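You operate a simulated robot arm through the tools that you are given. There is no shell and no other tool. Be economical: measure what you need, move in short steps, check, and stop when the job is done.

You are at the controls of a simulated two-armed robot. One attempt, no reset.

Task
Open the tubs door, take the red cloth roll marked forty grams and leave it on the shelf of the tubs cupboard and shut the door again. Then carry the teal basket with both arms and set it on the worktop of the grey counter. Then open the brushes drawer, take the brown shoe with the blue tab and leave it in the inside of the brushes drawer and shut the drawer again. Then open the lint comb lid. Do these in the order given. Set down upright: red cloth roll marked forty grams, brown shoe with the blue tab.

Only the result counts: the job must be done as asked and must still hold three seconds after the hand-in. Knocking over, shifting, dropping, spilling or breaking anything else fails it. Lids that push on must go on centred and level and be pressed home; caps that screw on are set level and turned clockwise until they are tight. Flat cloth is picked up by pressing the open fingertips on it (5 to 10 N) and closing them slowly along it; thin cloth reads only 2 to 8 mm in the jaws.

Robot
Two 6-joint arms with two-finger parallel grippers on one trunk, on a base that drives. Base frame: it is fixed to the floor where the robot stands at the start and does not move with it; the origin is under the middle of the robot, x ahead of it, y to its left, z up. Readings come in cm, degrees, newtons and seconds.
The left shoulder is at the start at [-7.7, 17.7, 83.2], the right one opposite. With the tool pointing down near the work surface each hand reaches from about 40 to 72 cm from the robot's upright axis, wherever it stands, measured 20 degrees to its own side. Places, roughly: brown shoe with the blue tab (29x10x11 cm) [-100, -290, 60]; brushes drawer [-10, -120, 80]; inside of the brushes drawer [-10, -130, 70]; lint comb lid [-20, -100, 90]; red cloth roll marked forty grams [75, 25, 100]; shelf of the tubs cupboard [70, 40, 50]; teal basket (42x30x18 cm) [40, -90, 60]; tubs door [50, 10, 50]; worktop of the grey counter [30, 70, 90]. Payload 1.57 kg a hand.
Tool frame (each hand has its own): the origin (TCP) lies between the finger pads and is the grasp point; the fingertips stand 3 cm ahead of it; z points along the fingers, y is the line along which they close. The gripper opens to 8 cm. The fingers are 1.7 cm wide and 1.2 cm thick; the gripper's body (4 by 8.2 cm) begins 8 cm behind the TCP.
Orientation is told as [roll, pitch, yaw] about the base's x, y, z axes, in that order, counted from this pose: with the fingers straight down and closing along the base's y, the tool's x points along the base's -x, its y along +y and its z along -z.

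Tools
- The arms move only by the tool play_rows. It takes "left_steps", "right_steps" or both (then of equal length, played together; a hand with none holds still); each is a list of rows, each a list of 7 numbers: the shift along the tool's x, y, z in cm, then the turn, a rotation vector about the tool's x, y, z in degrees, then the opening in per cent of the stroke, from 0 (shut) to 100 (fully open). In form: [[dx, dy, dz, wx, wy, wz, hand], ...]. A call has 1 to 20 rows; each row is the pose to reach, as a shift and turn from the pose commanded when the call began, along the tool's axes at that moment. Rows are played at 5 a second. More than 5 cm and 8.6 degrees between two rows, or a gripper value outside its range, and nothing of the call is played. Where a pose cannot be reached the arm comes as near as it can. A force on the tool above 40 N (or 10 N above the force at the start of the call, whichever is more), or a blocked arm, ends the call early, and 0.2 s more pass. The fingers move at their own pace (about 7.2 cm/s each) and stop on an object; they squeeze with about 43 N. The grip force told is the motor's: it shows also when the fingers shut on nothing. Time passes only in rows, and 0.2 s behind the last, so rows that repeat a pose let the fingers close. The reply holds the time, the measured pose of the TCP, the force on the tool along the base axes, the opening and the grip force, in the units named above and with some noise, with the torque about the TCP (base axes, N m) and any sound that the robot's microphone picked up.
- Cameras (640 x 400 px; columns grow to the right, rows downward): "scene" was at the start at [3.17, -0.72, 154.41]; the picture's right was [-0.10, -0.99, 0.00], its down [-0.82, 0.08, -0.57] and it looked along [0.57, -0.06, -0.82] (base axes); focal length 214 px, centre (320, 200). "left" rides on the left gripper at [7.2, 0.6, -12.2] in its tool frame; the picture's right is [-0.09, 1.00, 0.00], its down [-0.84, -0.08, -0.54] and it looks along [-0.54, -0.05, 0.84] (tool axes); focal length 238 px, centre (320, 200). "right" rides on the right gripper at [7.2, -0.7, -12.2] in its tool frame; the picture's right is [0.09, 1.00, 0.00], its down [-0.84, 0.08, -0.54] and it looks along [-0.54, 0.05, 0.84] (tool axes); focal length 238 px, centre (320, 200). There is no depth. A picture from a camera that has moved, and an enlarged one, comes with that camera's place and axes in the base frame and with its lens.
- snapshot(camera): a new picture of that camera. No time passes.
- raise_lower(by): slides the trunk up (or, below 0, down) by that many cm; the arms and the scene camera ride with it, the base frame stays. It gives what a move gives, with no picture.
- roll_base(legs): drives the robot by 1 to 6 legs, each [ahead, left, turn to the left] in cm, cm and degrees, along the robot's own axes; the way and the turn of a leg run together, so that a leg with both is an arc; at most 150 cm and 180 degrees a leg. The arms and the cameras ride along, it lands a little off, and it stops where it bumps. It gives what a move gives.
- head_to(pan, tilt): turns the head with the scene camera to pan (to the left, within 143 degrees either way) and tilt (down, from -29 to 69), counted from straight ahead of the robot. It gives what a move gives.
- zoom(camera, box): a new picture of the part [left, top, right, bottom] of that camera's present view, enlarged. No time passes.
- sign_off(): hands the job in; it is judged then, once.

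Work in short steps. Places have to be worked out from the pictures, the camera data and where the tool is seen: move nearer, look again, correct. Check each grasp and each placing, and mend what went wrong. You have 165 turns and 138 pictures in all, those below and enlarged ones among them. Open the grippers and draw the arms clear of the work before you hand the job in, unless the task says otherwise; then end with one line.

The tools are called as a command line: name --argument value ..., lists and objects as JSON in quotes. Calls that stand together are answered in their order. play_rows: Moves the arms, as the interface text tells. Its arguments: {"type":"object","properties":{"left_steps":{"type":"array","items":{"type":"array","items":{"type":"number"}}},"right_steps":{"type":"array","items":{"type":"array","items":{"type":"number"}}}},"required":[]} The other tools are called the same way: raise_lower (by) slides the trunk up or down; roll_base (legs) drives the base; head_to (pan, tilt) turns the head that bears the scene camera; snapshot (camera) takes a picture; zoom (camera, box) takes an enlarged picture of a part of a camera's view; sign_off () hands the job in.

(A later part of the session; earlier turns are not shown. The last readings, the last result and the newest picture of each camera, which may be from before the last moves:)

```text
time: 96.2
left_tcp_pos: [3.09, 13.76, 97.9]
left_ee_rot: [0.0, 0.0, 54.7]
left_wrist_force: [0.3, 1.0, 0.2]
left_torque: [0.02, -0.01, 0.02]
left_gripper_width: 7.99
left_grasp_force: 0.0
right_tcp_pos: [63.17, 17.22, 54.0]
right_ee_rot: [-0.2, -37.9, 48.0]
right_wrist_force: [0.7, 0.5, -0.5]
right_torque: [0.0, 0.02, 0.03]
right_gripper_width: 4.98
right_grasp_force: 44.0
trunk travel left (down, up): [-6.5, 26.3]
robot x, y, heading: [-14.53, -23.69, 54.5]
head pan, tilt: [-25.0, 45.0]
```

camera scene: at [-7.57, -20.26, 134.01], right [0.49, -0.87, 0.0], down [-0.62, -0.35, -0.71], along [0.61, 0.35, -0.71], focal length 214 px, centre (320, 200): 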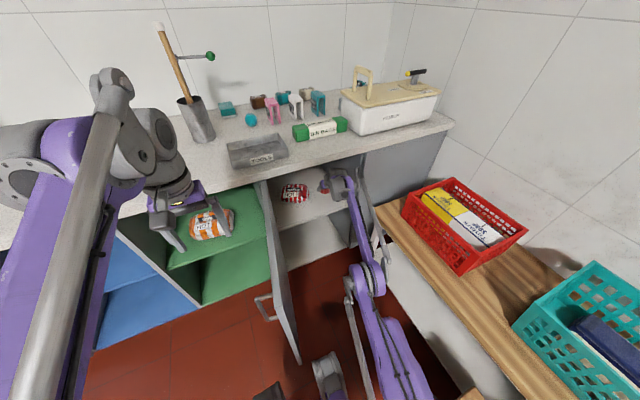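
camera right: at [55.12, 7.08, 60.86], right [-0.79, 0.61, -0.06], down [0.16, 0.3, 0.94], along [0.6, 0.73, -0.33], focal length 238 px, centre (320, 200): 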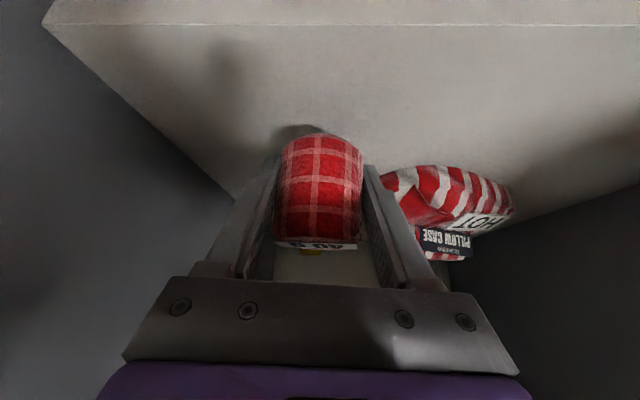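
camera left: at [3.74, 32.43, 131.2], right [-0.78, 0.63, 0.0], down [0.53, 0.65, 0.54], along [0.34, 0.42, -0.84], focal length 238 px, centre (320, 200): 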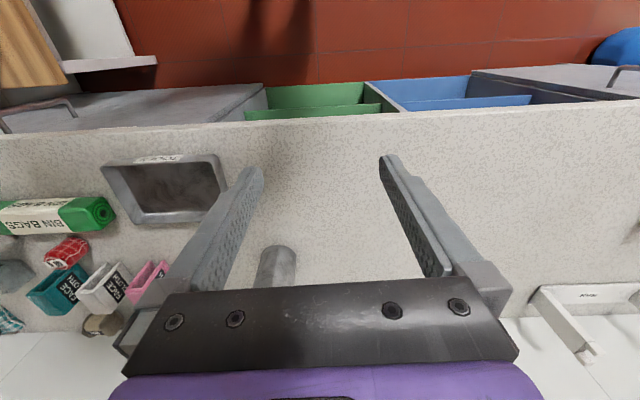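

No contact yet; continue down.

play_rows --right_steps '[[0.2, 0, 0.25, 0, 0, 0, 0], [0.4, 0, 0.5, 0, 0, 0, 0], [0.4, 0, 0.5, 0, 0, 0, 0]]'

snapshot --camera "right"

```text
time: 97.0
left_tcp_pos: [3.02, 13.77, 97.99]
left_ee_rot: [0.0, 0.1, 54.8]
left_wrist_force: [-0.1, -0.6, -0.8]
left_torque: [0.01, 0.04, 0.01]
left_gripper_width: 7.97
left_grasp_force: 0.0
right_tcp_pos: [63.26, 16.99, 53.42]
right_ee_rot: [-0.2, -37.9, 48.0]
right_wrist_force: [0.8, -0.1, 0.0]
right_torque: [0.01, 0.01, 0.02]
right_gripper_width: 5.01
right_grasp_force: 43.4
trunk travel left (down, up): [-6.5, 26.3]
robot x, y, heading: [-14.25, -24.21, 54.7]
head pan, tilt: [-25.0, 45.0]
```

```text
77 pictures are left
camera right: at [54.77, 6.87, 58.62], right [-0.79, 0.61, -0.06], down [0.16, 0.3, 0.94], along [0.59, 0.73, -0.33], focal length 238 px, centre (320, 200)
```

right: 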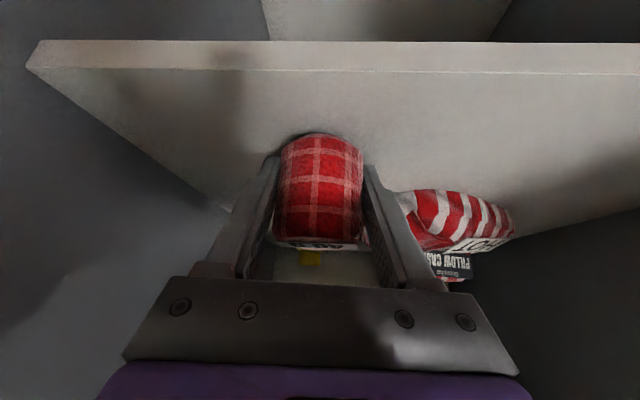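

Continue in smaller steps.

play_rows --right_steps '[[0.2, 0, 0.25, 0, 0, 0, 0], [0.2, 0, 0.25, 0, 0, 0, 0]]'

play_rows --right_steps '[[0.2, 0, 0.25, 0, 0, 0, 0], [0.2, 0, 0.25, 0, 0, 0, 0]]'

play_rows --right_steps '[[0.2, 0, 0.25, 0, 0, 0, 0], [0.2, 0, 0.25, 0, 0, 0, 0]]'

```text
time: 97.6
left_tcp_pos: [3.04, 13.8, 97.95]
left_ee_rot: [-0.1, 0.0, 54.8]
left_wrist_force: [-0.9, 0.2, -0.1]
left_torque: [-0.03, 0.02, 0.03]
left_gripper_width: 8.01
left_grasp_force: 0.0
right_tcp_pos: [63.31, 17.01, 53.17]
right_ee_rot: [-0.1, -38.0, 48.0]
right_wrist_force: [-0.3, -0.3, -0.4]
right_torque: [-0.02, 0.03, -0.02]
right_gripper_width: 4.98
right_grasp_force: 42.4
trunk travel left (down, up): [-6.5, 26.3]
robot x, y, heading: [-14.39, -23.89, 54.5]
head pan, tilt: [-25.0, 45.0]
```

```text
time: 98.2
left_tcp_pos: [3.07, 13.97, 98.08]
left_ee_rot: [-0.1, -0.1, 54.7]
left_wrist_force: [-0.5, -0.3, 0.2]
left_torque: [-0.03, -0.01, 0.01]
left_gripper_width: 8.01
left_grasp_force: 0.1
right_tcp_pos: [63.22, 17.09, 53.03]
right_ee_rot: [-0.2, -38.0, 48.0]
right_wrist_force: [2.5, 4.2, 15.2]
right_torque: [0.57, 0.1, -0.02]
right_gripper_width: 4.98
right_grasp_force: 42.8
trunk travel left (down, up): [-6.5, 26.3]
robot x, y, heading: [-14.53, -23.83, 54.7]
head pan, tilt: [-25.0, 45.0]
```

```text
time: 98.8
left_tcp_pos: [2.88, 13.74, 98.02]
left_ee_rot: [-0.2, -0.2, 54.8]
left_wrist_force: [0.4, 1.3, -0.2]
left_torque: [0.0, -0.01, -0.03]
left_gripper_width: 8.01
left_grasp_force: 0.0
right_tcp_pos: [63.22, 17.08, 53.05]
right_ee_rot: [-0.2, -38.5, 48.0]
right_wrist_force: [7.1, 10.5, 39.0]
right_torque: [1.32, 0.27, -0.2]
right_gripper_width: 4.96
right_grasp_force: 43.1
trunk travel left (down, up): [-6.5, 26.3]
robot x, y, heading: [-14.18, -23.64, 54.5]
head pan, tilt: [-25.0, 45.0]
```

Contact with the shelf at z 53. Ease off slightly, open gently, and look.

play_rows --right_steps '[[-0.25, 0, -0.3, 0, 0, 0, 0], [-0.25, 0, -0.3, 0, 0, 0, 50], [-0.25, 0, -0.3, 0, 0, 0, 70], [-0.25, 0, -0.3, 0, 0, 0, 85], [-0.25, 0, -0.3, 0, 0, 0, 85]]'

snapshot --camera "right"

```text
time: 100.0
left_tcp_pos: [3.06, 13.68, 98.09]
left_ee_rot: [0.0, -0.1, 54.7]
left_wrist_force: [-0.1, -0.1, 0.1]
left_torque: [0.01, 0.01, 0.0]
left_gripper_width: 8.02
left_grasp_force: 0.1
right_tcp_pos: [63.27, 16.87, 53.03]
right_ee_rot: [-0.2, -38.0, 48.0]
right_wrist_force: [12.2, -5.5, 15.8]
right_torque: [0.29, -0.13, -0.28]
right_gripper_width: 5.64
right_grasp_force: 0.1
trunk travel left (down, up): [-6.5, 26.3]
robot x, y, heading: [-14.37, -23.9, 54.4]
head pan, tilt: [-25.0, 45.0]
```

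```text
76 pictures are left
camera right: at [54.81, 6.66, 58.18], right [-0.79, 0.61, -0.06], down [0.16, 0.3, 0.94], along [0.6, 0.73, -0.33], focal length 238 px, centre (320, 200)
```

right: 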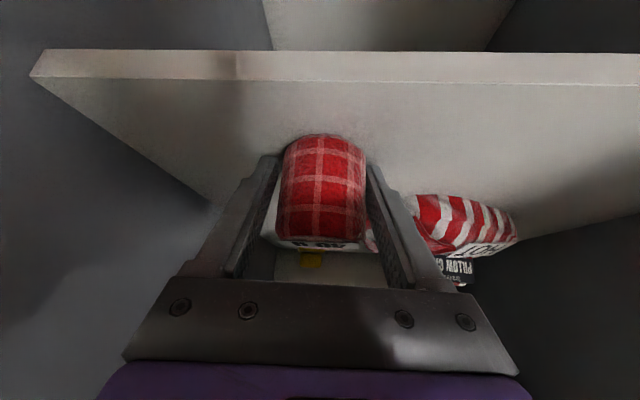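

Fingertips rub the shelf. Lift a few mm, then see whether the fingers are free.

play_rows --right_steps '[[-0.2, 0, -0.2, 0, 0, 0, 75], [-0.3, 0, -0.4, 0, 0, 0, 85], [-0.3, 0, -0.4, 0, 0, 0, 85]]'

snapshot --camera "right"

```text
time: 100.8
left_tcp_pos: [3.08, 13.87, 97.99]
left_ee_rot: [0.0, -0.1, 54.8]
left_wrist_force: [-0.6, 0.4, 1.1]
left_torque: [0.0, 0.02, 0.02]
left_gripper_width: 7.99
left_grasp_force: 0.0
right_tcp_pos: [63.15, 17.01, 53.37]
right_ee_rot: [-0.2, -37.9, 48.1]
right_wrist_force: [0.6, 0.9, 0.1]
right_torque: [0.02, 0.02, -0.01]
right_gripper_width: 6.82
right_grasp_force: 0.0
trunk travel left (down, up): [-6.5, 26.3]
robot x, y, heading: [-14.51, -23.68, 54.6]
head pan, tilt: [-25.0, 45.0]
```

```text
75 pictures are left
camera right: at [54.72, 6.91, 58.52], right [-0.79, 0.61, -0.06], down [0.16, 0.3, 0.94], along [0.59, 0.73, -0.33], focal length 238 px, centre (320, 200)
```

right: 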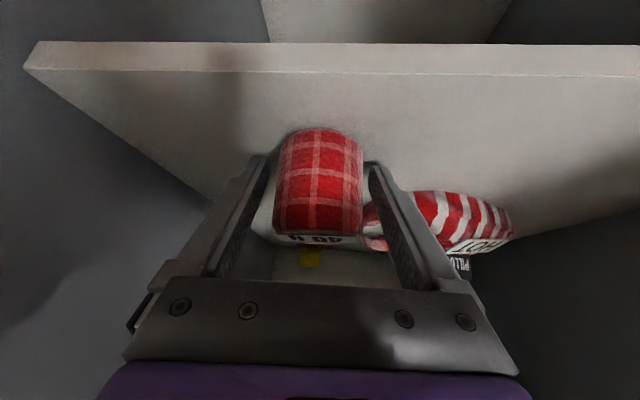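

Released, roll stands on the shelf. Retreat: a little along the tool, then back with the base.

play_rows --right_steps '[[0, 0, -1.5, 0, 0, 0, 88], [0, 0, -3.5, 0, 0, 0, 95], [0, 0, -3.5, 0, 0, 0, 95]]'

roll_base --legs '[[-12, 0, 0], [-18, 1, 0]]'

snapshot --camera "right"

snapshot --camera "scene"

```text
time: 101.6
left_tcp_pos: [3.04, 13.81, 98.02]
left_ee_rot: [-0.1, 0.0, 54.8]
left_wrist_force: [-0.9, 0.0, 0.8]
left_torque: [-0.03, -0.02, -0.01]
left_gripper_width: 7.99
left_grasp_force: 0.2
right_tcp_pos: [61.9, 15.27, 56.2]
right_ee_rot: [-0.2, -37.9, 47.9]
right_wrist_force: [-0.2, 0.7, 0.2]
right_torque: [-0.02, -0.03, -0.02]
right_gripper_width: 7.61
right_grasp_force: 0.1
trunk travel left (down, up): [-6.5, 26.3]
robot x, y, heading: [-14.57, -23.46, 54.5]
head pan, tilt: [-25.0, 45.0]
```

```text
time: 103.9
left_tcp_pos: [-15.18, -9.96, 97.94]
left_ee_rot: [-0.1, -0.1, 54.8]
left_wrist_force: [0.6, -0.1, 0.4]
left_torque: [0.03, 0.03, 0.0]
left_gripper_width: 8.0
left_grasp_force: 0.0
right_tcp_pos: [43.57, -8.67, 56.07]
right_ee_rot: [-0.2, -38.0, 47.9]
right_wrist_force: [0.4, 0.6, 0.3]
right_torque: [0.01, 0.03, 0.02]
right_gripper_width: 7.6
right_grasp_force: 0.0
trunk travel left (down, up): [-6.5, 26.3]
robot x, y, heading: [-32.8, -47.61, 54.5]
head pan, tilt: [-25.0, 45.0]
```

```text
74 pictures are left
camera right: at [35.1, -18.83, 61.29], right [-0.79, 0.61, -0.06], down [0.16, 0.3, 0.94], along [0.6, 0.73, -0.33], focal length 238 px, centre (320, 200)
```

right: 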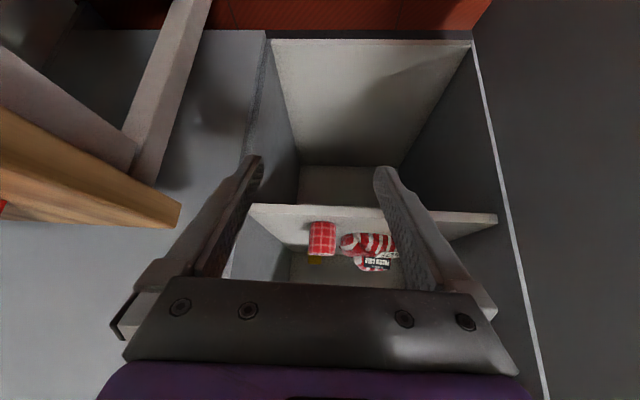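

```text
73 pictures are left
camera scene: at [-25.95, -44.34, 134.02], right [0.49, -0.87, 0.0], down [-0.61, -0.35, -0.71], along [0.62, 0.35, -0.71], focal length 214 px, centre (320, 200)
```

scene: 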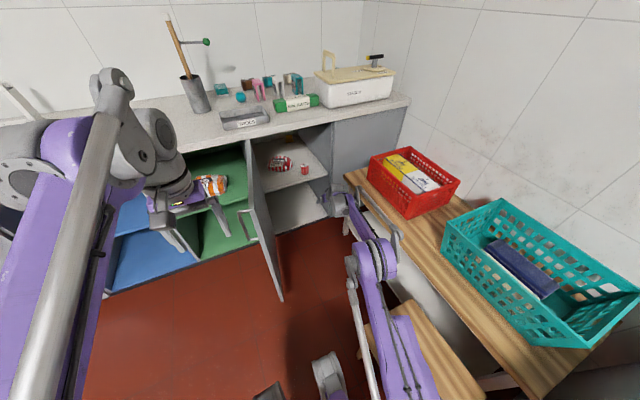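

Roll stands on the shelf. Before shutting the door I must fold the right arm away: bring the right hand back and up with the tool turning to vertical.

play_rows --right_steps '[[0.5, 0, -4.4, 0, 4.7, 0, 60], [1, 0, -8.8, 0, 9.5, 0, 60], [1.6, 0, -13.1, 0, 14.2, 0, 60], [2.1, 0, -17.5, 0, 19, 0, 60], [2.7, 0, -21.9, 0, 23.7, 0, 60], [3.2, 0, -26.3, 0, 28.5, 0, 60], [3.8, 0, -30.6, 0, 33.2, 0, 60], [4.3, 0, -35, 0, 38, 0, 60], [4.3, 0, -35, 0, 38, 0, 60]]'

snapshot --camera "scene"

```text
time: 105.9
left_tcp_pos: [-15.07, -10.04, 97.99]
left_ee_rot: [0.1, 0.1, 54.7]
left_wrist_force: [0.2, -0.1, -0.8]
left_torque: [-0.03, -0.01, -0.01]
left_gripper_width: 8.0
left_grasp_force: 0.0
right_tcp_pos: [26.69, -27.16, 80.95]
right_ee_rot: [0.0, 0.1, 48.0]
right_wrist_force: [0.0, 0.2, 0.6]
right_torque: [-0.03, 0.0, 0.0]
right_gripper_width: 4.78
right_grasp_force: 0.0
trunk travel left (down, up): [-6.5, 26.3]
robot x, y, heading: [-32.74, -47.59, 54.9]
head pan, tilt: [-25.0, 45.0]
```

```text
72 pictures are left
camera scene: at [-25.88, -44.27, 134.01], right [0.49, -0.87, 0.0], down [-0.62, -0.35, -0.71], along [0.62, 0.35, -0.71], focal length 214 px, centre (320, 200)
```

scene: 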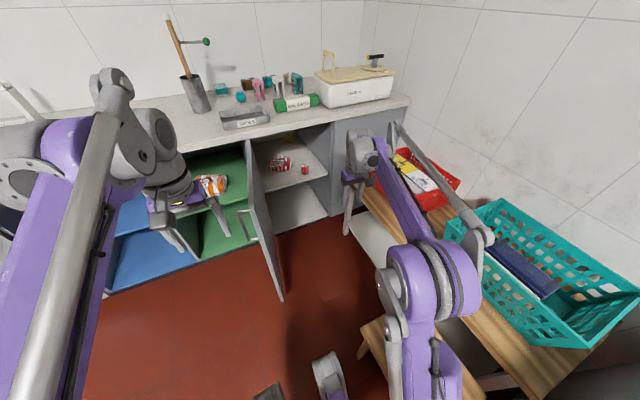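

The right arm folded nicely, elbow up. To shut the door I'll push its outer face with the level right hand, retracing the opening path: base back and left, trunk up.

roll_base --legs '[[-8, 0, 0], [0, 46, 0]]'

raise_lower --by 18

play_rows --right_steps '[[0, -0.6, 2, 0, -8.2, 0, 0], [0, -1.2, 4, 0, -16.4, 0, 0], [0, -1.8, 6, 0, -24.5, 0, 0], [0, -2.4, 8, 0, -32.7, 0, 0], [0, -3, 10, 0, -40.9, 0, 0], [0, -3.6, 12, 0, -49.1, 0, 0], [0, -4.2, 14, 0, -57.3, 0, 0], [0, -4.8, 16, 0, -65.5, 0, 0], [0, -5.4, 18, 0, -73.6, 0, 0], [0, -6, 20, 0, -81.8, 0, 0], [0, -6, 22, 0, -90, 0, 0], [0, -6, 22, 0, -90, 0, 0]]'

snapshot --camera "scene"

```text
time: 111.1
left_tcp_pos: [-57.54, 10.18, 97.82]
left_ee_rot: [0.0, -0.1, 55.4]
left_wrist_force: [-0.2, -0.3, -0.2]
left_torque: [0.01, -0.03, 0.02]
left_gripper_width: 8.0
left_grasp_force: 0.1
right_tcp_pos: [-15.43, -6.43, 80.92]
right_ee_rot: [-0.2, 0.1, 48.4]
right_wrist_force: [0.9, 1.0, 0.3]
right_torque: [-0.03, 0.01, -0.02]
right_gripper_width: 4.82
right_grasp_force: 0.0
trunk travel left (down, up): [-6.5, 26.3]
robot x, y, heading: [-74.72, -27.89, 55.1]
head pan, tilt: [-25.0, 45.0]
```

```text
time: 113.1
left_tcp_pos: [-57.61, 10.21, 115.97]
left_ee_rot: [0.0, -0.2, 55.4]
left_wrist_force: [-0.1, -0.5, 0.1]
left_torque: [0.0, -0.04, 0.0]
left_gripper_width: 8.01
left_grasp_force: 0.1
right_tcp_pos: [-15.41, -6.48, 98.99]
right_ee_rot: [-0.1, 0.1, 48.6]
right_wrist_force: [1.4, -0.4, 0.0]
right_torque: [0.02, -0.01, 0.01]
right_gripper_width: 4.81
right_grasp_force: 0.0
trunk travel left (down, up): [-24.5, 8.3]
robot x, y, heading: [-74.42, -27.73, 55.0]
head pan, tilt: [-25.0, 45.0]
```

```text
time: 115.7
left_tcp_pos: [-57.75, 10.22, 115.95]
left_ee_rot: [-0.1, -0.2, 55.4]
left_wrist_force: [-0.4, -0.2, -1.0]
left_torque: [0.01, -0.01, -0.02]
left_gripper_width: 7.99
left_grasp_force: 0.1
right_tcp_pos: [-9.05, -9.61, 77.91]
right_ee_rot: [-83.9, -89.8, 132.6]
right_wrist_force: [-0.3, 0.0, 0.4]
right_torque: [0.0, 0.01, -0.01]
right_gripper_width: 0.0
right_grasp_force: 21.8
right hand out of reach, approached as far as the arm can: row 11, 12
trunk travel left (down, up): [-24.5, 8.3]
robot x, y, heading: [-74.51, -27.6, 55.0]
head pan, tilt: [-25.0, 45.0]
```

```text
71 pictures are left
camera scene: at [-69.88, -26.91, 152.57], right [0.5, -0.86, 0.0], down [-0.61, -0.36, -0.71], along [0.61, 0.36, -0.71], focal length 214 px, centre (320, 200)
```

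scene: 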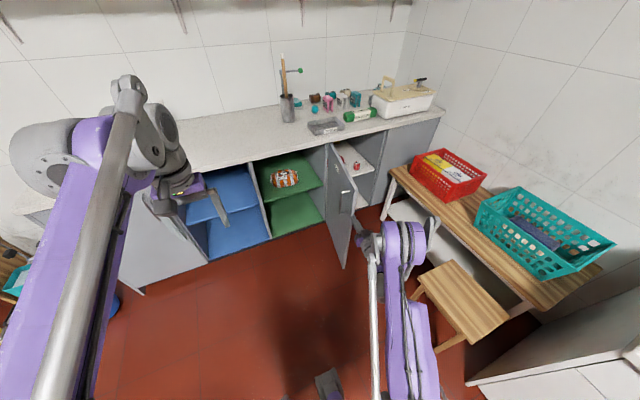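

Door still open ~100°. Go left around the handle, forward beside the outer face, then push right.

roll_base --legs '[[0, 9, 0], [28, 0, 0], [0, -18, 0], [1, -12, 0]]'

snapshot --camera "scene"

```text
time: 121.9
left_tcp_pos: [-23.58, 22.16, 115.93]
left_ee_rot: [-0.1, -0.1, 55.1]
left_wrist_force: [-0.2, 0.1, 1.0]
left_torque: [-0.01, 0.0, -0.02]
left_gripper_width: 8.0
left_grasp_force: 0.0
right_tcp_pos: [24.83, 2.37, 78.06]
right_ee_rot: [-52.6, -89.8, 101.1]
right_wrist_force: [0.2, -0.1, 0.2]
right_torque: [0.0, -0.01, 0.01]
right_gripper_width: 0.03
right_grasp_force: 21.0
trunk travel left (down, up): [-24.5, 8.3]
robot x, y, heading: [-41.31, -15.79, 55.0]
head pan, tilt: [-25.0, 45.0]
```

```text
70 pictures are left
camera scene: at [-35.95, -14.84, 152.57], right [0.5, -0.87, 0.0], down [-0.61, -0.35, -0.71], along [0.61, 0.35, -0.71], focal length 214 px, centre (320, 200)
```

scene: 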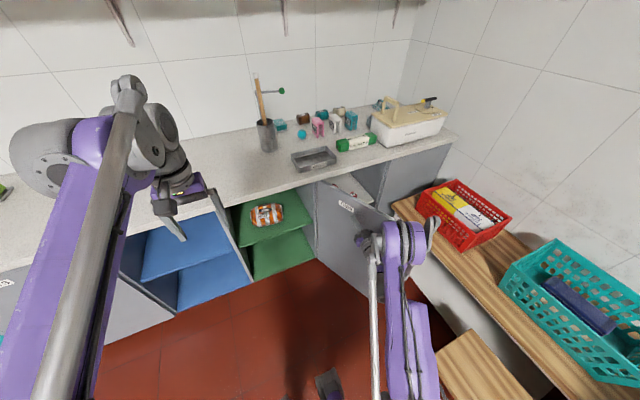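

Door is closing nicely (~60°). Continue right-forward to shut it.

roll_base --legs '[[5, -10, 0], [7, -6, 0], [6, -2, 0]]'

snapshot --camera "scene"

```text
time: 124.8
left_tcp_pos: [1.47, 26.93, 115.87]
left_ee_rot: [0.1, 0.1, 55.3]
left_wrist_force: [0.5, 0.9, 0.1]
left_torque: [-0.01, 0.0, -0.04]
left_gripper_width: 7.99
left_grasp_force: 0.0
right_tcp_pos: [49.91, 7.17, 77.8]
right_ee_rot: [-40.7, -89.8, 89.1]
right_wrist_force: [0.1, 0.0, -0.5]
right_torque: [0.05, -0.01, -0.03]
right_gripper_width: 0.0
right_grasp_force: 22.1
trunk travel left (down, up): [-24.5, 8.3]
robot x, y, heading: [-15.74, -10.95, 55.2]
head pan, tilt: [-25.0, 45.0]
```

```text
69 pictures are left
camera scene: at [-10.91, -10.15, 152.56], right [0.5, -0.87, 0.0], down [-0.61, -0.35, -0.71], along [0.61, 0.35, -0.71], focal length 214 px, centre (320, 200)
```

scene: 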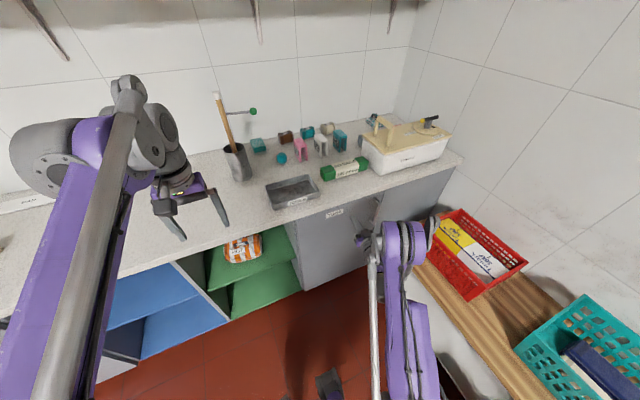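

Nearly shut; push forward the last bit.

roll_base --legs '[[2, 0, 0], [2, 0, 0]]'

zoom --camera "scene" --box '[240, 140, 480, 310]'

```text
time: 126.1
left_tcp_pos: [3.55, 29.94, 115.98]
left_ee_rot: [0.0, -0.2, 55.2]
left_wrist_force: [0.4, -0.5, 1.0]
left_torque: [-0.01, 0.0, 0.03]
left_gripper_width: 7.98
left_grasp_force: 0.1
right_tcp_pos: [51.72, 9.97, 78.1]
right_ee_rot: [-125.3, -90.0, 173.7]
right_wrist_force: [-4.7, -4.5, 1.9]
right_torque: [0.01, 0.0, 0.11]
right_gripper_width: 0.0
right_grasp_force: 20.9
trunk travel left (down, up): [-24.5, 8.3]
robot x, y, heading: [-13.27, -7.61, 55.3]
head pan, tilt: [-25.0, 45.0]
stopped in leg 2: the force on the tool passed its limit at 78 N (the readings are from after the stop); the commanded pose is now the measured one
```

```text
2.35 times, centred on (360, 225) of scene
camera zoom: at [-8.89, -7.08, 152.58], right [0.5, -0.87, 0.0], down [-0.61, -0.35, -0.71], along [0.61, 0.35, -0.71], focal length 505 px, centre (226, 141)
```

zoom: 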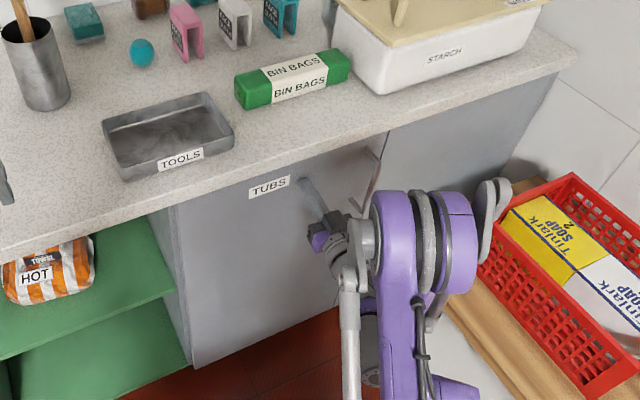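

The door is shut and flush. Next the teal basket (centre ≈ u 84, v -50, long side along the bench). Back away, turn to face the bench.

roll_base --legs '[[-22, 0, 0], [-4, 15, 0], [0, 0, -90]]'

head_to --pan 0 --tilt 50

snapshot --camera "scene"

```text
time: 133.3
left_tcp_pos: [-3.4, -38.06, 115.87]
left_ee_rot: [0.0, -0.1, -35.8]
left_wrist_force: [0.1, 0.4, 1.5]
left_torque: [-0.02, 0.01, 0.01]
left_gripper_width: 8.0
left_grasp_force: 0.0
right_tcp_pos: [-24.38, -86.11, 78.12]
right_ee_rot: [-103.4, -89.9, 60.7]
right_wrist_force: [0.3, -0.2, -0.1]
right_torque: [-0.02, -0.02, -0.03]
right_gripper_width: 0.0
right_grasp_force: 21.6
trunk travel left (down, up): [-24.5, 8.3]
robot x, y, heading: [-41.02, -20.4, -36.0]
head pan, tilt: [-25.0, 45.0]
```

```text
time: 134.2
left_tcp_pos: [-3.49, -38.2, 115.97]
left_ee_rot: [0.0, -0.1, -35.8]
left_wrist_force: [0.5, -0.8, 0.7]
left_torque: [-0.04, 0.02, -0.03]
left_gripper_width: 8.01
left_grasp_force: 0.1
right_tcp_pos: [-24.39, -86.11, 78.07]
right_ee_rot: [-103.7, -89.8, 61.1]
right_wrist_force: [-0.6, 0.5, -0.5]
right_torque: [-0.01, 0.03, 0.04]
right_gripper_width: 0.02
right_grasp_force: 21.6
trunk travel left (down, up): [-24.5, 8.3]
robot x, y, heading: [-40.81, -20.28, -35.8]
head pan, tilt: [0.0, 50.0]
```

```text
67 pictures are left
camera scene: at [-37.79, -22.43, 151.88], right [-0.59, -0.81, 0.0], down [-0.62, 0.45, -0.64], along [0.52, -0.38, -0.77], focal length 214 px, centre (320, 200)
```

scene: 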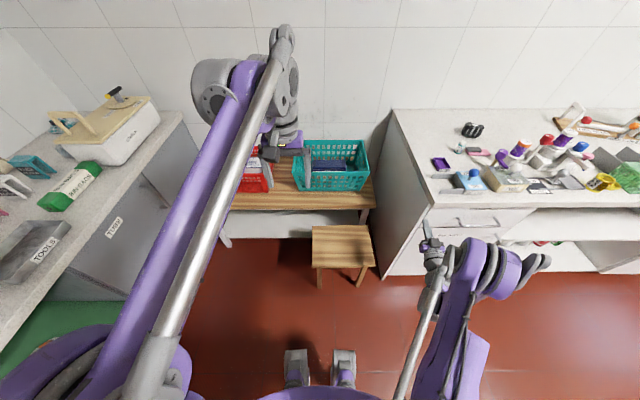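

Zoom on the basket and stool to locate rims.

zoom --camera "scene" --box '[220, 120, 400, 300]'

```text
2.22 times, centred on (310, 210) of scene
camera zoom: at [-37.79, -22.43, 151.88], right [-0.59, -0.81, 0.0], down [-0.62, 0.45, -0.64], along [0.52, -0.38, -0.77], focal length 477 px, centre (342, 178)
```

zoom: 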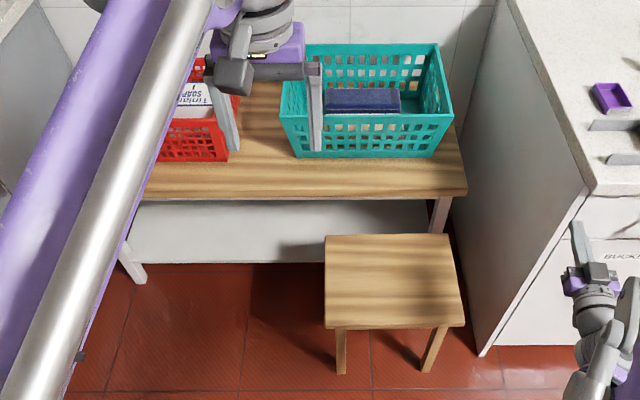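

Basket: rim ≈ z 71, centre ≈ (41.6, -88), aligned with my present heading. I set both hands level-matched, tools pitched 30° forward of vertical, ±21 cm apart, ready for the two end walls.

play_rows --right_steps '[[0, 0, 0, -6.6, 0, 0, 60], [0, 0, 0, -6.6, 0, 0, 100]]'

play_rows --left_steps '[[-2.4, 1.5, 3.3, 0, -3.3, 0, 100], [-4.7, 3, 6.7, 0, -6.7, 0, 100], [-7.1, 4.5, 10, 0, -10, 0, 100], [-9.5, 6, 13.3, 0, -13.3, 0, 100], [-11.8, 7.5, 16.7, 0, -16.7, 0, 100], [-14.2, 8.9, 20, 0, -20, 0, 100], [-16.6, 10.4, 23.3, 0, -23.3, 0, 100], [-18.9, 11.9, 26.7, 0, -26.7, 0, 100], [-21.3, 13.4, 30, 0, -30, 0, 100], [-21.3, 13.4, 30, 0, -30, 0, 100]]' --right_steps '[[-0.9, 2.5, 1.1, 0, 6.7, 0, 100], [-1.8, 5, 2.2, 0, 13.3, 0, 100], [-2.7, 7.5, 3.3, 0, 20, 0, 100], [-3.6, 10, 4.4, 0, 26.7, 0, 100], [-4.4, 12.5, 5.5, 0, 33.3, 0, 100], [-5.3, 15, 6.6, 0, 40, 0, 100], [-6.2, 17.5, 7.7, 0, 46.7, 0, 100], [-7.1, 20, 8.8, 0, 53.3, 0, 100], [-8, 22.6, 10, 0, 60, 0, 100], [-8, 22.6, 10, 0, 60, 0, 100]]'

snapshot --camera "scene"

```text
time: 134.8
left_tcp_pos: [-3.48, -38.15, 115.96]
left_ee_rot: [0.0, 0.0, -35.8]
left_wrist_force: [-0.1, 0.3, -0.4]
left_torque: [0.02, 0.06, 0.0]
left_gripper_width: 8.01
left_grasp_force: 0.1
right_tcp_pos: [-24.37, -85.87, 78.18]
right_ee_rot: [-90.1, -89.9, 54.2]
right_wrist_force: [0.9, 1.0, -0.1]
right_torque: [0.02, 0.01, -0.02]
right_gripper_width: 7.83
right_grasp_force: 0.2
trunk travel left (down, up): [-24.5, 8.3]
robot x, y, heading: [-41.33, -20.53, -36.0]
head pan, tilt: [0.0, 50.0]
```

```text
time: 135.4
left_tcp_pos: [3.03, -38.64, 108.21]
left_ee_rot: [0.1, -7.6, -35.8]
left_wrist_force: [0.4, 0.0, 0.0]
left_torque: [0.0, 0.02, 0.01]
left_gripper_width: 8.0
left_grasp_force: 0.1
right_tcp_pos: [-19.72, -83.25, 80.26]
right_ee_rot: [-0.7, -75.0, -36.2]
right_wrist_force: [-4.2, 1.5, -1.6]
right_torque: [0.12, 0.02, -0.24]
right_gripper_width: 7.99
right_grasp_force: 0.1
trunk travel left (down, up): [-24.5, 8.3]
robot x, y, heading: [-40.76, -19.85, -36.3]
head pan, tilt: [0.0, 50.0]
stopped in row 3 (right hand): the force on the tool passed its limit at 56 N (the readings are from after the stop); the commanded pose is now the measured one
```

```text
65 pictures are left
camera scene: at [-37.82, -22.4, 151.88], right [-0.59, -0.81, 0.0], down [-0.62, 0.45, -0.64], along [0.52, -0.38, -0.77], focal length 214 px, centre (320, 200)
```

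scene: 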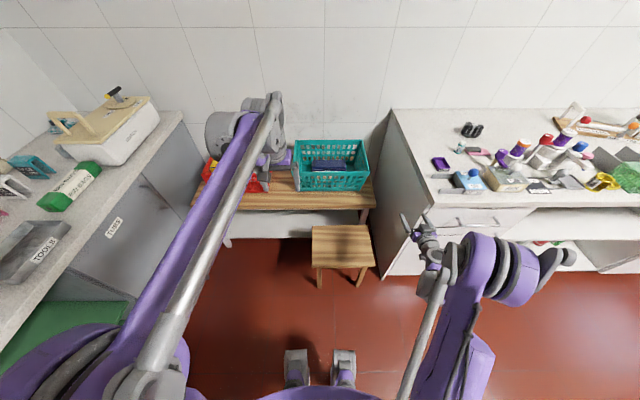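

The right fingertips touched the white counter's front corner. Back the base up 18 cm and finish the arm set-up there.

roll_base --legs '[[-20, 0, 0]]'

play_rows --left_steps '[[-2, 1.4, 3.1, 0, -3.2, 0, 100], [-3.9, 2.9, 6.2, 0, -6.4, 0, 100], [-5.9, 4.3, 9.4, 0, -9.6, 0, 100], [-7.8, 5.8, 12.5, 0, -12.8, 0, 100], [-9.8, 7.2, 15.6, 0, -16, 0, 100], [-11.7, 8.7, 18.7, 0, -19.2, 0, 100], [-13.6, 10.1, 21.8, 0, -22.4, 0, 100], [-13.6, 10.1, 21.8, 0, -22.4, 0, 100]]' --right_steps '[[-0.8, 2.8, 1, 0, 6.5, 0, 100], [-1.6, 5.6, 2, 0, 13, 0, 100], [-2.4, 8.4, 3, 0, 19.5, 0, 100], [-3.2, 11.2, 4, 0, 26, 0, 100], [-4, 14, 5, 0, 32.5, 0, 100], [-4.8, 16.8, 6, 0, 39, 0, 100], [-5.5, 19.3, 7, 0, 45, 0, 100], [-5.5, 19.3, 7, 0, 45, 0, 100]]'

snapshot --camera "scene"

```text
time: 137.0
left_tcp_pos: [-12.91, -26.79, 108.26]
left_ee_rot: [0.0, -7.6, -35.7]
left_wrist_force: [-0.4, -0.9, 0.5]
left_torque: [-0.04, -0.05, 0.01]
left_gripper_width: 8.01
left_grasp_force: 0.0
right_tcp_pos: [-35.66, -71.59, 80.28]
right_ee_rot: [-0.8, -75.1, -36.2]
right_wrist_force: [-0.4, 0.1, 1.0]
right_torque: [0.0, 0.01, 0.03]
right_gripper_width: 8.02
right_grasp_force: 0.0
trunk travel left (down, up): [-24.5, 8.3]
robot x, y, heading: [-57.17, -8.51, -36.0]
head pan, tilt: [0.0, 50.0]
```

```text
time: 138.8
left_tcp_pos: [6.41, -28.11, 88.83]
left_ee_rot: [0.0, -30.1, -35.8]
left_wrist_force: [-0.2, -0.3, -0.4]
left_torque: [0.0, 0.0, 0.01]
left_gripper_width: 7.97
left_grasp_force: 0.1
right_tcp_pos: [-17.66, -61.27, 83.53]
right_ee_rot: [-0.2, -29.8, -36.9]
right_wrist_force: [-0.4, 0.5, 0.0]
right_torque: [0.02, 0.0, 0.02]
right_gripper_width: 8.01
right_grasp_force: 0.1
trunk travel left (down, up): [-24.5, 8.3]
robot x, y, heading: [-56.47, -8.4, -36.1]
head pan, tilt: [0.0, 50.0]
```

```text
64 pictures are left
camera scene: at [-53.91, -10.74, 151.88], right [-0.59, -0.81, 0.0], down [-0.62, 0.45, -0.64], along [0.52, -0.38, -0.77], focal length 214 px, centre (320, 200)
```

scene: 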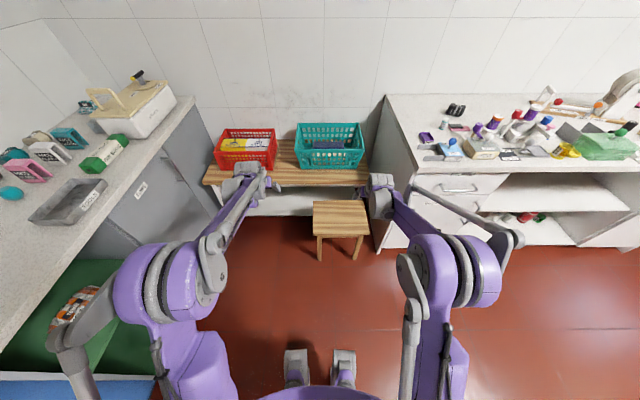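

Both hands are symmetric at ±21 cm. Level and extend them 8 cm, raise the trunk 8 cm for clearance, then drive in ~36 cm with a 6.7 cm shift right.

play_rows --left_steps '[[-1.4, 0, 2.9, 0, 0, 0, 100], [-2.9, 0, 5.7, 0, 0, 0, 100], [-4.3, 0, 8.6, 0, 0, 0, 100], [-4.3, 0, 8.6, 0, 0, 0, 100]]' --right_steps '[[-2.3, -0.3, 1.3, 0, 0, 0, 100], [-4.6, -0.6, 2.7, 0, 0, 0, 100], [-6.9, -1, 4, 0, 0, 0, 100], [-6.9, -1, 4, 0, 0, 0, 100]]'

raise_lower --by 8

roll_base --legs '[[0, -6.7, 0], [34, 0, 0]]'

snapshot --camera "scene"

```text
time: 139.8
left_tcp_pos: [13.06, -32.87, 83.29]
left_ee_rot: [0.1, -30.1, -35.7]
left_wrist_force: [-0.3, -0.9, 0.7]
left_torque: [0.01, -0.02, -0.02]
left_gripper_width: 8.03
left_grasp_force: 0.0
right_tcp_pos: [-11.61, -66.77, 83.54]
right_ee_rot: [-0.2, -30.1, -36.7]
right_wrist_force: [-0.3, 0.3, 0.3]
right_torque: [-0.03, -0.01, 0.02]
right_gripper_width: 8.0
right_grasp_force: 0.0
trunk travel left (down, up): [-24.5, 8.3]
robot x, y, heading: [-56.82, -8.83, -36.2]
head pan, tilt: [0.0, 50.0]
```

```text
time: 141.0
left_tcp_pos: [12.81, -32.83, 91.25]
left_ee_rot: [0.1, -30.1, -35.7]
left_wrist_force: [1.4, 0.6, -0.1]
left_torque: [-0.02, -0.05, -0.01]
left_gripper_width: 8.0
left_grasp_force: 0.1
right_tcp_pos: [-11.76, -66.6, 91.52]
right_ee_rot: [-0.1, -30.1, -36.7]
right_wrist_force: [0.2, 0.9, 1.0]
right_torque: [0.01, -0.01, 0.0]
right_gripper_width: 8.0
right_grasp_force: 0.0
trunk travel left (down, up): [-32.5, 0.3]
robot x, y, heading: [-56.88, -8.06, -36.1]
head pan, tilt: [0.0, 50.0]
```

```text
time: 144.1
left_tcp_pos: [35.65, -59.52, 91.17]
left_ee_rot: [-0.1, -30.0, -36.8]
left_wrist_force: [-0.5, 0.2, 0.5]
left_torque: [-0.01, 0.04, -0.02]
left_gripper_width: 7.99
left_grasp_force: 0.1
right_tcp_pos: [10.51, -92.63, 91.51]
right_ee_rot: [-0.2, -30.0, -37.6]
right_wrist_force: [0.5, 0.6, -0.5]
right_torque: [0.0, -0.01, -0.03]
right_gripper_width: 8.01
right_grasp_force: 0.1
trunk travel left (down, up): [-32.5, 0.3]
robot x, y, heading: [-33.51, -33.87, -36.7]
head pan, tilt: [0.0, 50.0]
```

```text
63 pictures are left
camera scene: at [-30.84, -36.05, 160.37], right [-0.6, -0.8, 0.0], down [-0.61, 0.46, -0.64], along [0.51, -0.39, -0.77], focal length 214 px, centre (320, 200)
```

scene: 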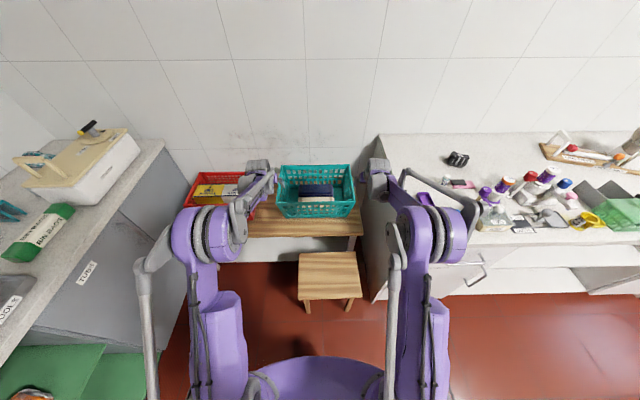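

Elbows are clear. Drive 12 cm more with 1.5 cm left, keeping the trunk high so the right elbow stays above the white counter.

roll_base --legs '[[12, 1.5, 0.5]]'

snapshot --camera "left"

snapshot --camera "right"

snapshot --camera "scene"

```text
time: 145.4
left_tcp_pos: [45.8, -64.38, 91.08]
left_ee_rot: [0.1, -29.8, -36.3]
left_wrist_force: [0.1, 0.8, 0.3]
left_torque: [0.0, 0.02, -0.02]
left_gripper_width: 8.0
left_grasp_force: 0.0
right_tcp_pos: [20.99, -97.87, 91.41]
right_ee_rot: [-0.1, -29.8, -37.2]
right_wrist_force: [1.0, -0.7, 0.2]
right_torque: [0.04, 0.02, 0.01]
right_gripper_width: 8.0
right_grasp_force: 0.1
trunk travel left (down, up): [-32.5, 0.3]
robot x, y, heading: [-23.94, -39.18, -36.5]
head pan, tilt: [0.0, 50.0]
stopped in leg 1: the robot was blocked; the commanded pose is now the measured one
```

```text
62 pictures are left
camera left: at [36.27, -56.59, 98.01], right [0.65, 0.76, 0.05], down [0.32, -0.33, 0.89], along [0.69, -0.56, -0.46], focal length 238 px, centre (320, 200)
```

left: 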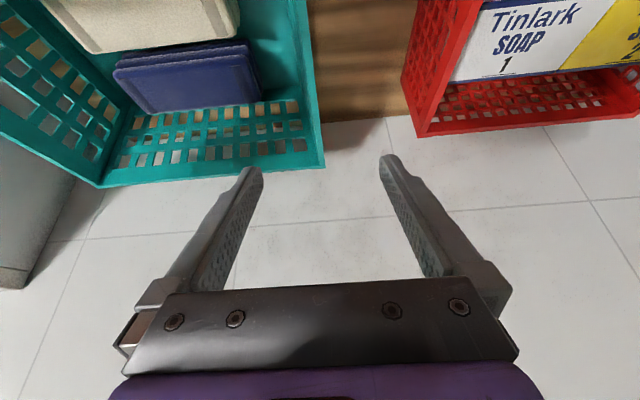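

```text
61 pictures are left
camera right: at [10.82, -90.96, 98.45], right [0.54, 0.84, -0.05], down [0.41, -0.21, 0.89], along [0.74, -0.5, -0.46], focal length 238 px, centre (320, 200)
```

right: 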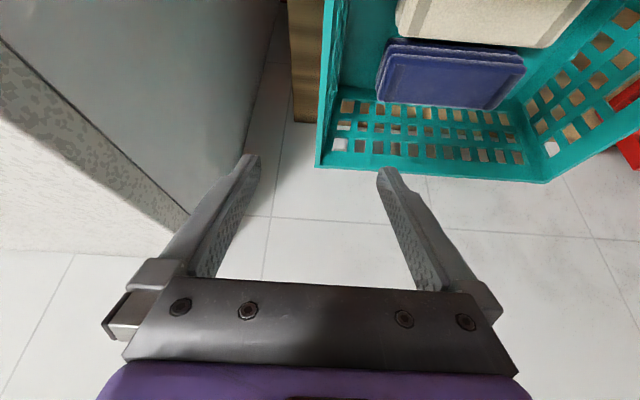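

```text
60 pictures are left
camera scene: at [-20.79, -41.73, 160.4], right [-0.59, -0.81, 0.0], down [-0.62, 0.46, -0.64], along [0.52, -0.38, -0.77], focal length 214 px, centre (320, 200)
```

scene: 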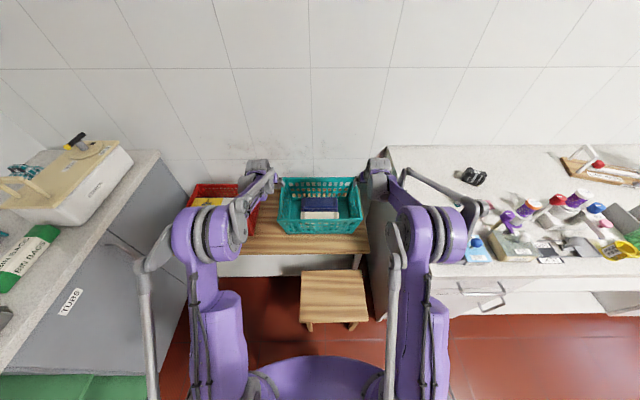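

Blocked by the stool at the feet; ease back 1 cm. Rims located: end walls at ±20.5 cm from centre, hands ~10.5 cm short. Lower 13 cm, then extend 10.7 cm over the walls.

roll_base --legs '[[-1, 0, 0]]'

play_rows --left_steps '[[2.2, -0.4, 3.8, 0, 0, 0, 100], [4.3, -0.8, 7.5, 0, 0, 0, 100], [6.5, -1.1, 11.3, 0, 0, 0, 100], [4.2, -1.1, 12.7, 0, 0, 0, 100], [1.9, -1.1, 14.1, 0, 0, 0, 100], [-0.3, -1.1, 15.5, 0, 0, 0, 100], [-2.6, -1.1, 16.9, 0, 0, 0, 100], [-2.6, -1.1, 16.9, 0, 0, 0, 100]]' --right_steps '[[2.2, -0.2, 3.8, 0, 0, 0, 100], [4.3, -0.3, 7.5, 0, 0, 0, 100], [6.5, -0.4, 11.3, 0, 0, 0, 100], [4.2, -0.4, 12.7, 0, 0, 0, 100], [1.9, -0.4, 14.1, 0, 0, 0, 100], [-0.3, -0.4, 15.5, 0, 0, 0, 100], [-2.6, -0.4, 16.9, 0, 0, 0, 100], [-2.6, -0.4, 16.9, 0, 0, 0, 100]]'

snapshot --camera "left"

snapshot --camera "right"

```text
time: 146.1
left_tcp_pos: [44.89, -63.77, 91.11]
left_ee_rot: [0.1, -29.9, -36.1]
left_wrist_force: [-0.4, 0.7, 0.2]
left_torque: [-0.02, 0.07, -0.01]
left_gripper_width: 8.0
left_grasp_force: 0.0
right_tcp_pos: [20.24, -97.37, 91.61]
right_ee_rot: [-0.2, -30.0, -37.1]
right_wrist_force: [0.5, 0.2, 0.2]
right_torque: [0.02, 0.01, 0.0]
right_gripper_width: 7.98
right_grasp_force: 0.0
trunk travel left (down, up): [-32.5, 0.3]
robot x, y, heading: [-25.17, -39.46, -36.6]
head pan, tilt: [0.0, 50.0]
```

```text
time: 147.9
left_tcp_pos: [52.68, -71.03, 77.96]
left_ee_rot: [0.0, -30.0, -36.2]
left_wrist_force: [0.3, -0.3, -0.6]
left_torque: [-0.01, -0.04, -0.02]
left_gripper_width: 7.99
left_grasp_force: 0.0
right_tcp_pos: [28.53, -104.11, 78.12]
right_ee_rot: [-0.2, -30.1, -37.1]
right_wrist_force: [1.0, 0.1, 0.0]
right_torque: [0.01, -0.01, 0.03]
right_gripper_width: 7.99
right_grasp_force: 0.1
trunk travel left (down, up): [-32.5, 0.3]
robot x, y, heading: [-24.73, -38.93, -36.2]
head pan, tilt: [0.0, 50.0]
```

```text
59 pictures are left
camera left: at [43.12, -63.19, 84.89], right [0.65, 0.76, 0.05], down [0.32, -0.33, 0.89], along [0.69, -0.56, -0.46], focal length 238 px, centre (320, 200)
```

left: 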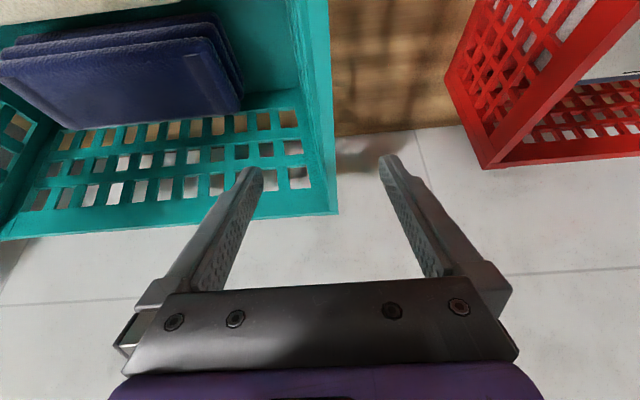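

```text
58 pictures are left
camera right: at [18.19, -97.19, 85.09], right [0.54, 0.84, -0.05], down [0.41, -0.21, 0.89], along [0.74, -0.5, -0.46], focal length 238 px, centre (320, 200)
```

right: 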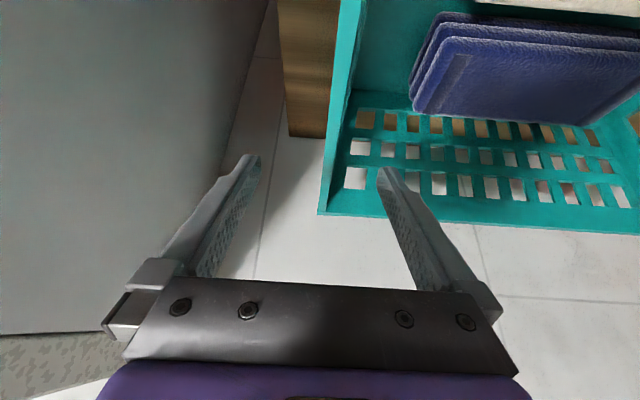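

Both end walls lie between the fingers. Descend 8 cm and close both hands together.

play_rows --left_steps '[[2, 0, 3.5, 0, 0, 0, 100], [4, 0, 6.9, 0, 0, 0, 100], [4, 0, 6.9, 0, 0, 0, 100], [4, 0, 6.9, 0, 0, 0, 50], [4, 0, 6.9, 0, 0, 0, 0], [4, 0, 6.9, 0, 0, 0, 0], [4, 0, 6.9, 0, 0, 0, 0], [4, 0, 6.9, 0, 0, 0, 0]]' --right_steps '[[2, 0.4, 3.5, 0, 0, 0, 100], [4, 0.8, 6.9, 0, 0, 0, 100], [4, 0.8, 6.9, 0, 0, 0, 100], [4, 0.8, 6.9, 0, 0, 0, 50], [4, 0.8, 6.9, 0, 0, 0, 0], [4, 0.8, 6.9, 0, 0, 0, 0], [4, 0.8, 6.9, 0, 0, 0, 0], [4, 0.8, 6.9, 0, 0, 0, 0]]'

snapshot --camera "left"

snapshot --camera "right"

```text
time: 149.7
left_tcp_pos: [52.19, -70.5, 70.34]
left_ee_rot: [0.0, -30.1, -36.1]
left_wrist_force: [-4.6, -8.4, 0.7]
left_torque: [-1.42, 1.67, -0.73]
left_gripper_width: 1.81
left_grasp_force: 32.7
left hand out of reach, approached as far as the arm can: row 2, 3, 4, 5, 6, 7, 8
right_tcp_pos: [28.41, -102.98, 70.73]
right_ee_rot: [-0.2, -30.1, -37.0]
right_wrist_force: [8.9, 6.2, 13.4]
right_torque: [2.41, -0.39, 1.26]
right_gripper_width: 1.9
right_grasp_force: 32.9
right hand out of reach, approached as far as the arm can: row 2, 3, 4, 5, 6, 7, 8
trunk travel left (down, up): [-32.5, 0.3]
robot x, y, heading: [-24.58, -38.93, -36.6]
head pan, tilt: [0.0, 50.0]
```

```text
57 pictures are left
camera left: at [42.6, -62.74, 77.32], right [0.65, 0.76, 0.04], down [0.32, -0.33, 0.89], along [0.69, -0.56, -0.46], focal length 238 px, centre (320, 200)
```

left: 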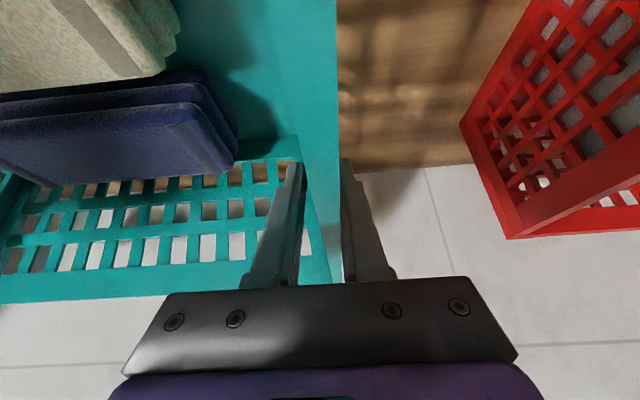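

```text
56 pictures are left
camera right: at [18.16, -96.05, 77.6], right [0.54, 0.84, -0.05], down [0.41, -0.21, 0.89], along [0.74, -0.5, -0.46], focal length 238 px, centre (320, 200)
```

right: 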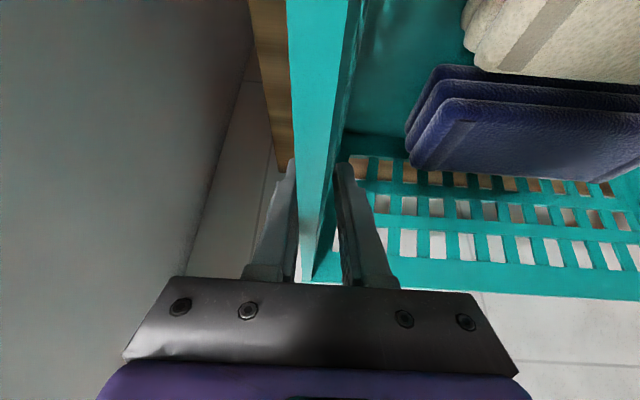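

Both walls gripped. Lift gently, drawing slightly back because the arms are near full stretch.

play_rows --left_steps '[[-0.1, 0, -1.1, 0, 0, 0, 0], [-0.4, 0, -2.7, 0, 0, 0, 0], [-0.3, 0, -4.5, 0, 0, 0, 0], [0.1, 0, -5.8, 0, 0, 0, 0], [0.5, 0, -7.2, 0, 0, 0, 0], [0.5, 0, -7.2, 0, 0, 0, 0]]' --right_steps '[[-0.1, 0, -1.1, 0, 0, 0, 0], [-0.4, 0, -2.7, 0, 0, 0, 0], [-0.3, 0, -4.5, 0, 0, 0, 0], [0.1, 0, -5.8, 0, 0, 0, 0], [0.5, 0, -7.2, 0, 0, 0, 0], [0.5, 0, -7.2, 0, 0, 0, 0]]'

snapshot --camera "scene"

```text
time: 151.1
left_tcp_pos: [48.92, -68.2, 76.24]
left_ee_rot: [0.0, -30.0, -36.1]
left_wrist_force: [-7.6, -13.8, -6.2]
left_torque: [-2.13, 0.8, -0.51]
left_gripper_width: 1.79
left_grasp_force: 32.5
right_tcp_pos: [25.16, -100.7, 76.48]
right_ee_rot: [-0.2, -29.8, -37.1]
right_wrist_force: [8.5, 13.3, -7.5]
right_torque: [1.91, -0.91, 1.1]
right_gripper_width: 1.93
right_grasp_force: 33.4
trunk travel left (down, up): [-32.5, 0.3]
robot x, y, heading: [-24.77, -39.06, -36.3]
head pan, tilt: [0.0, 50.0]
```

```text
55 pictures are left
camera scene: at [-21.72, -41.11, 160.38], right [-0.59, -0.81, 0.0], down [-0.62, 0.46, -0.64], along [0.52, -0.38, -0.77], focal length 214 px, centre (320, 200)
```

scene: 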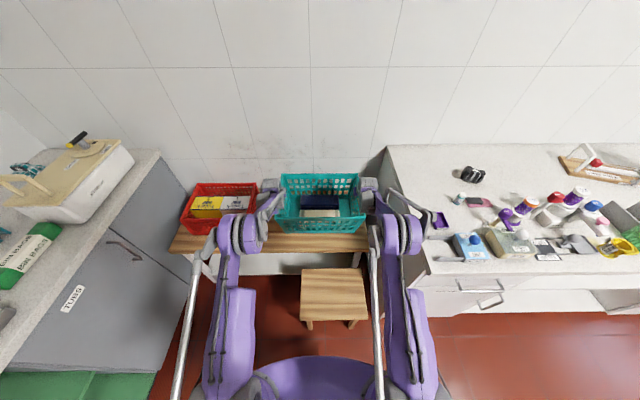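

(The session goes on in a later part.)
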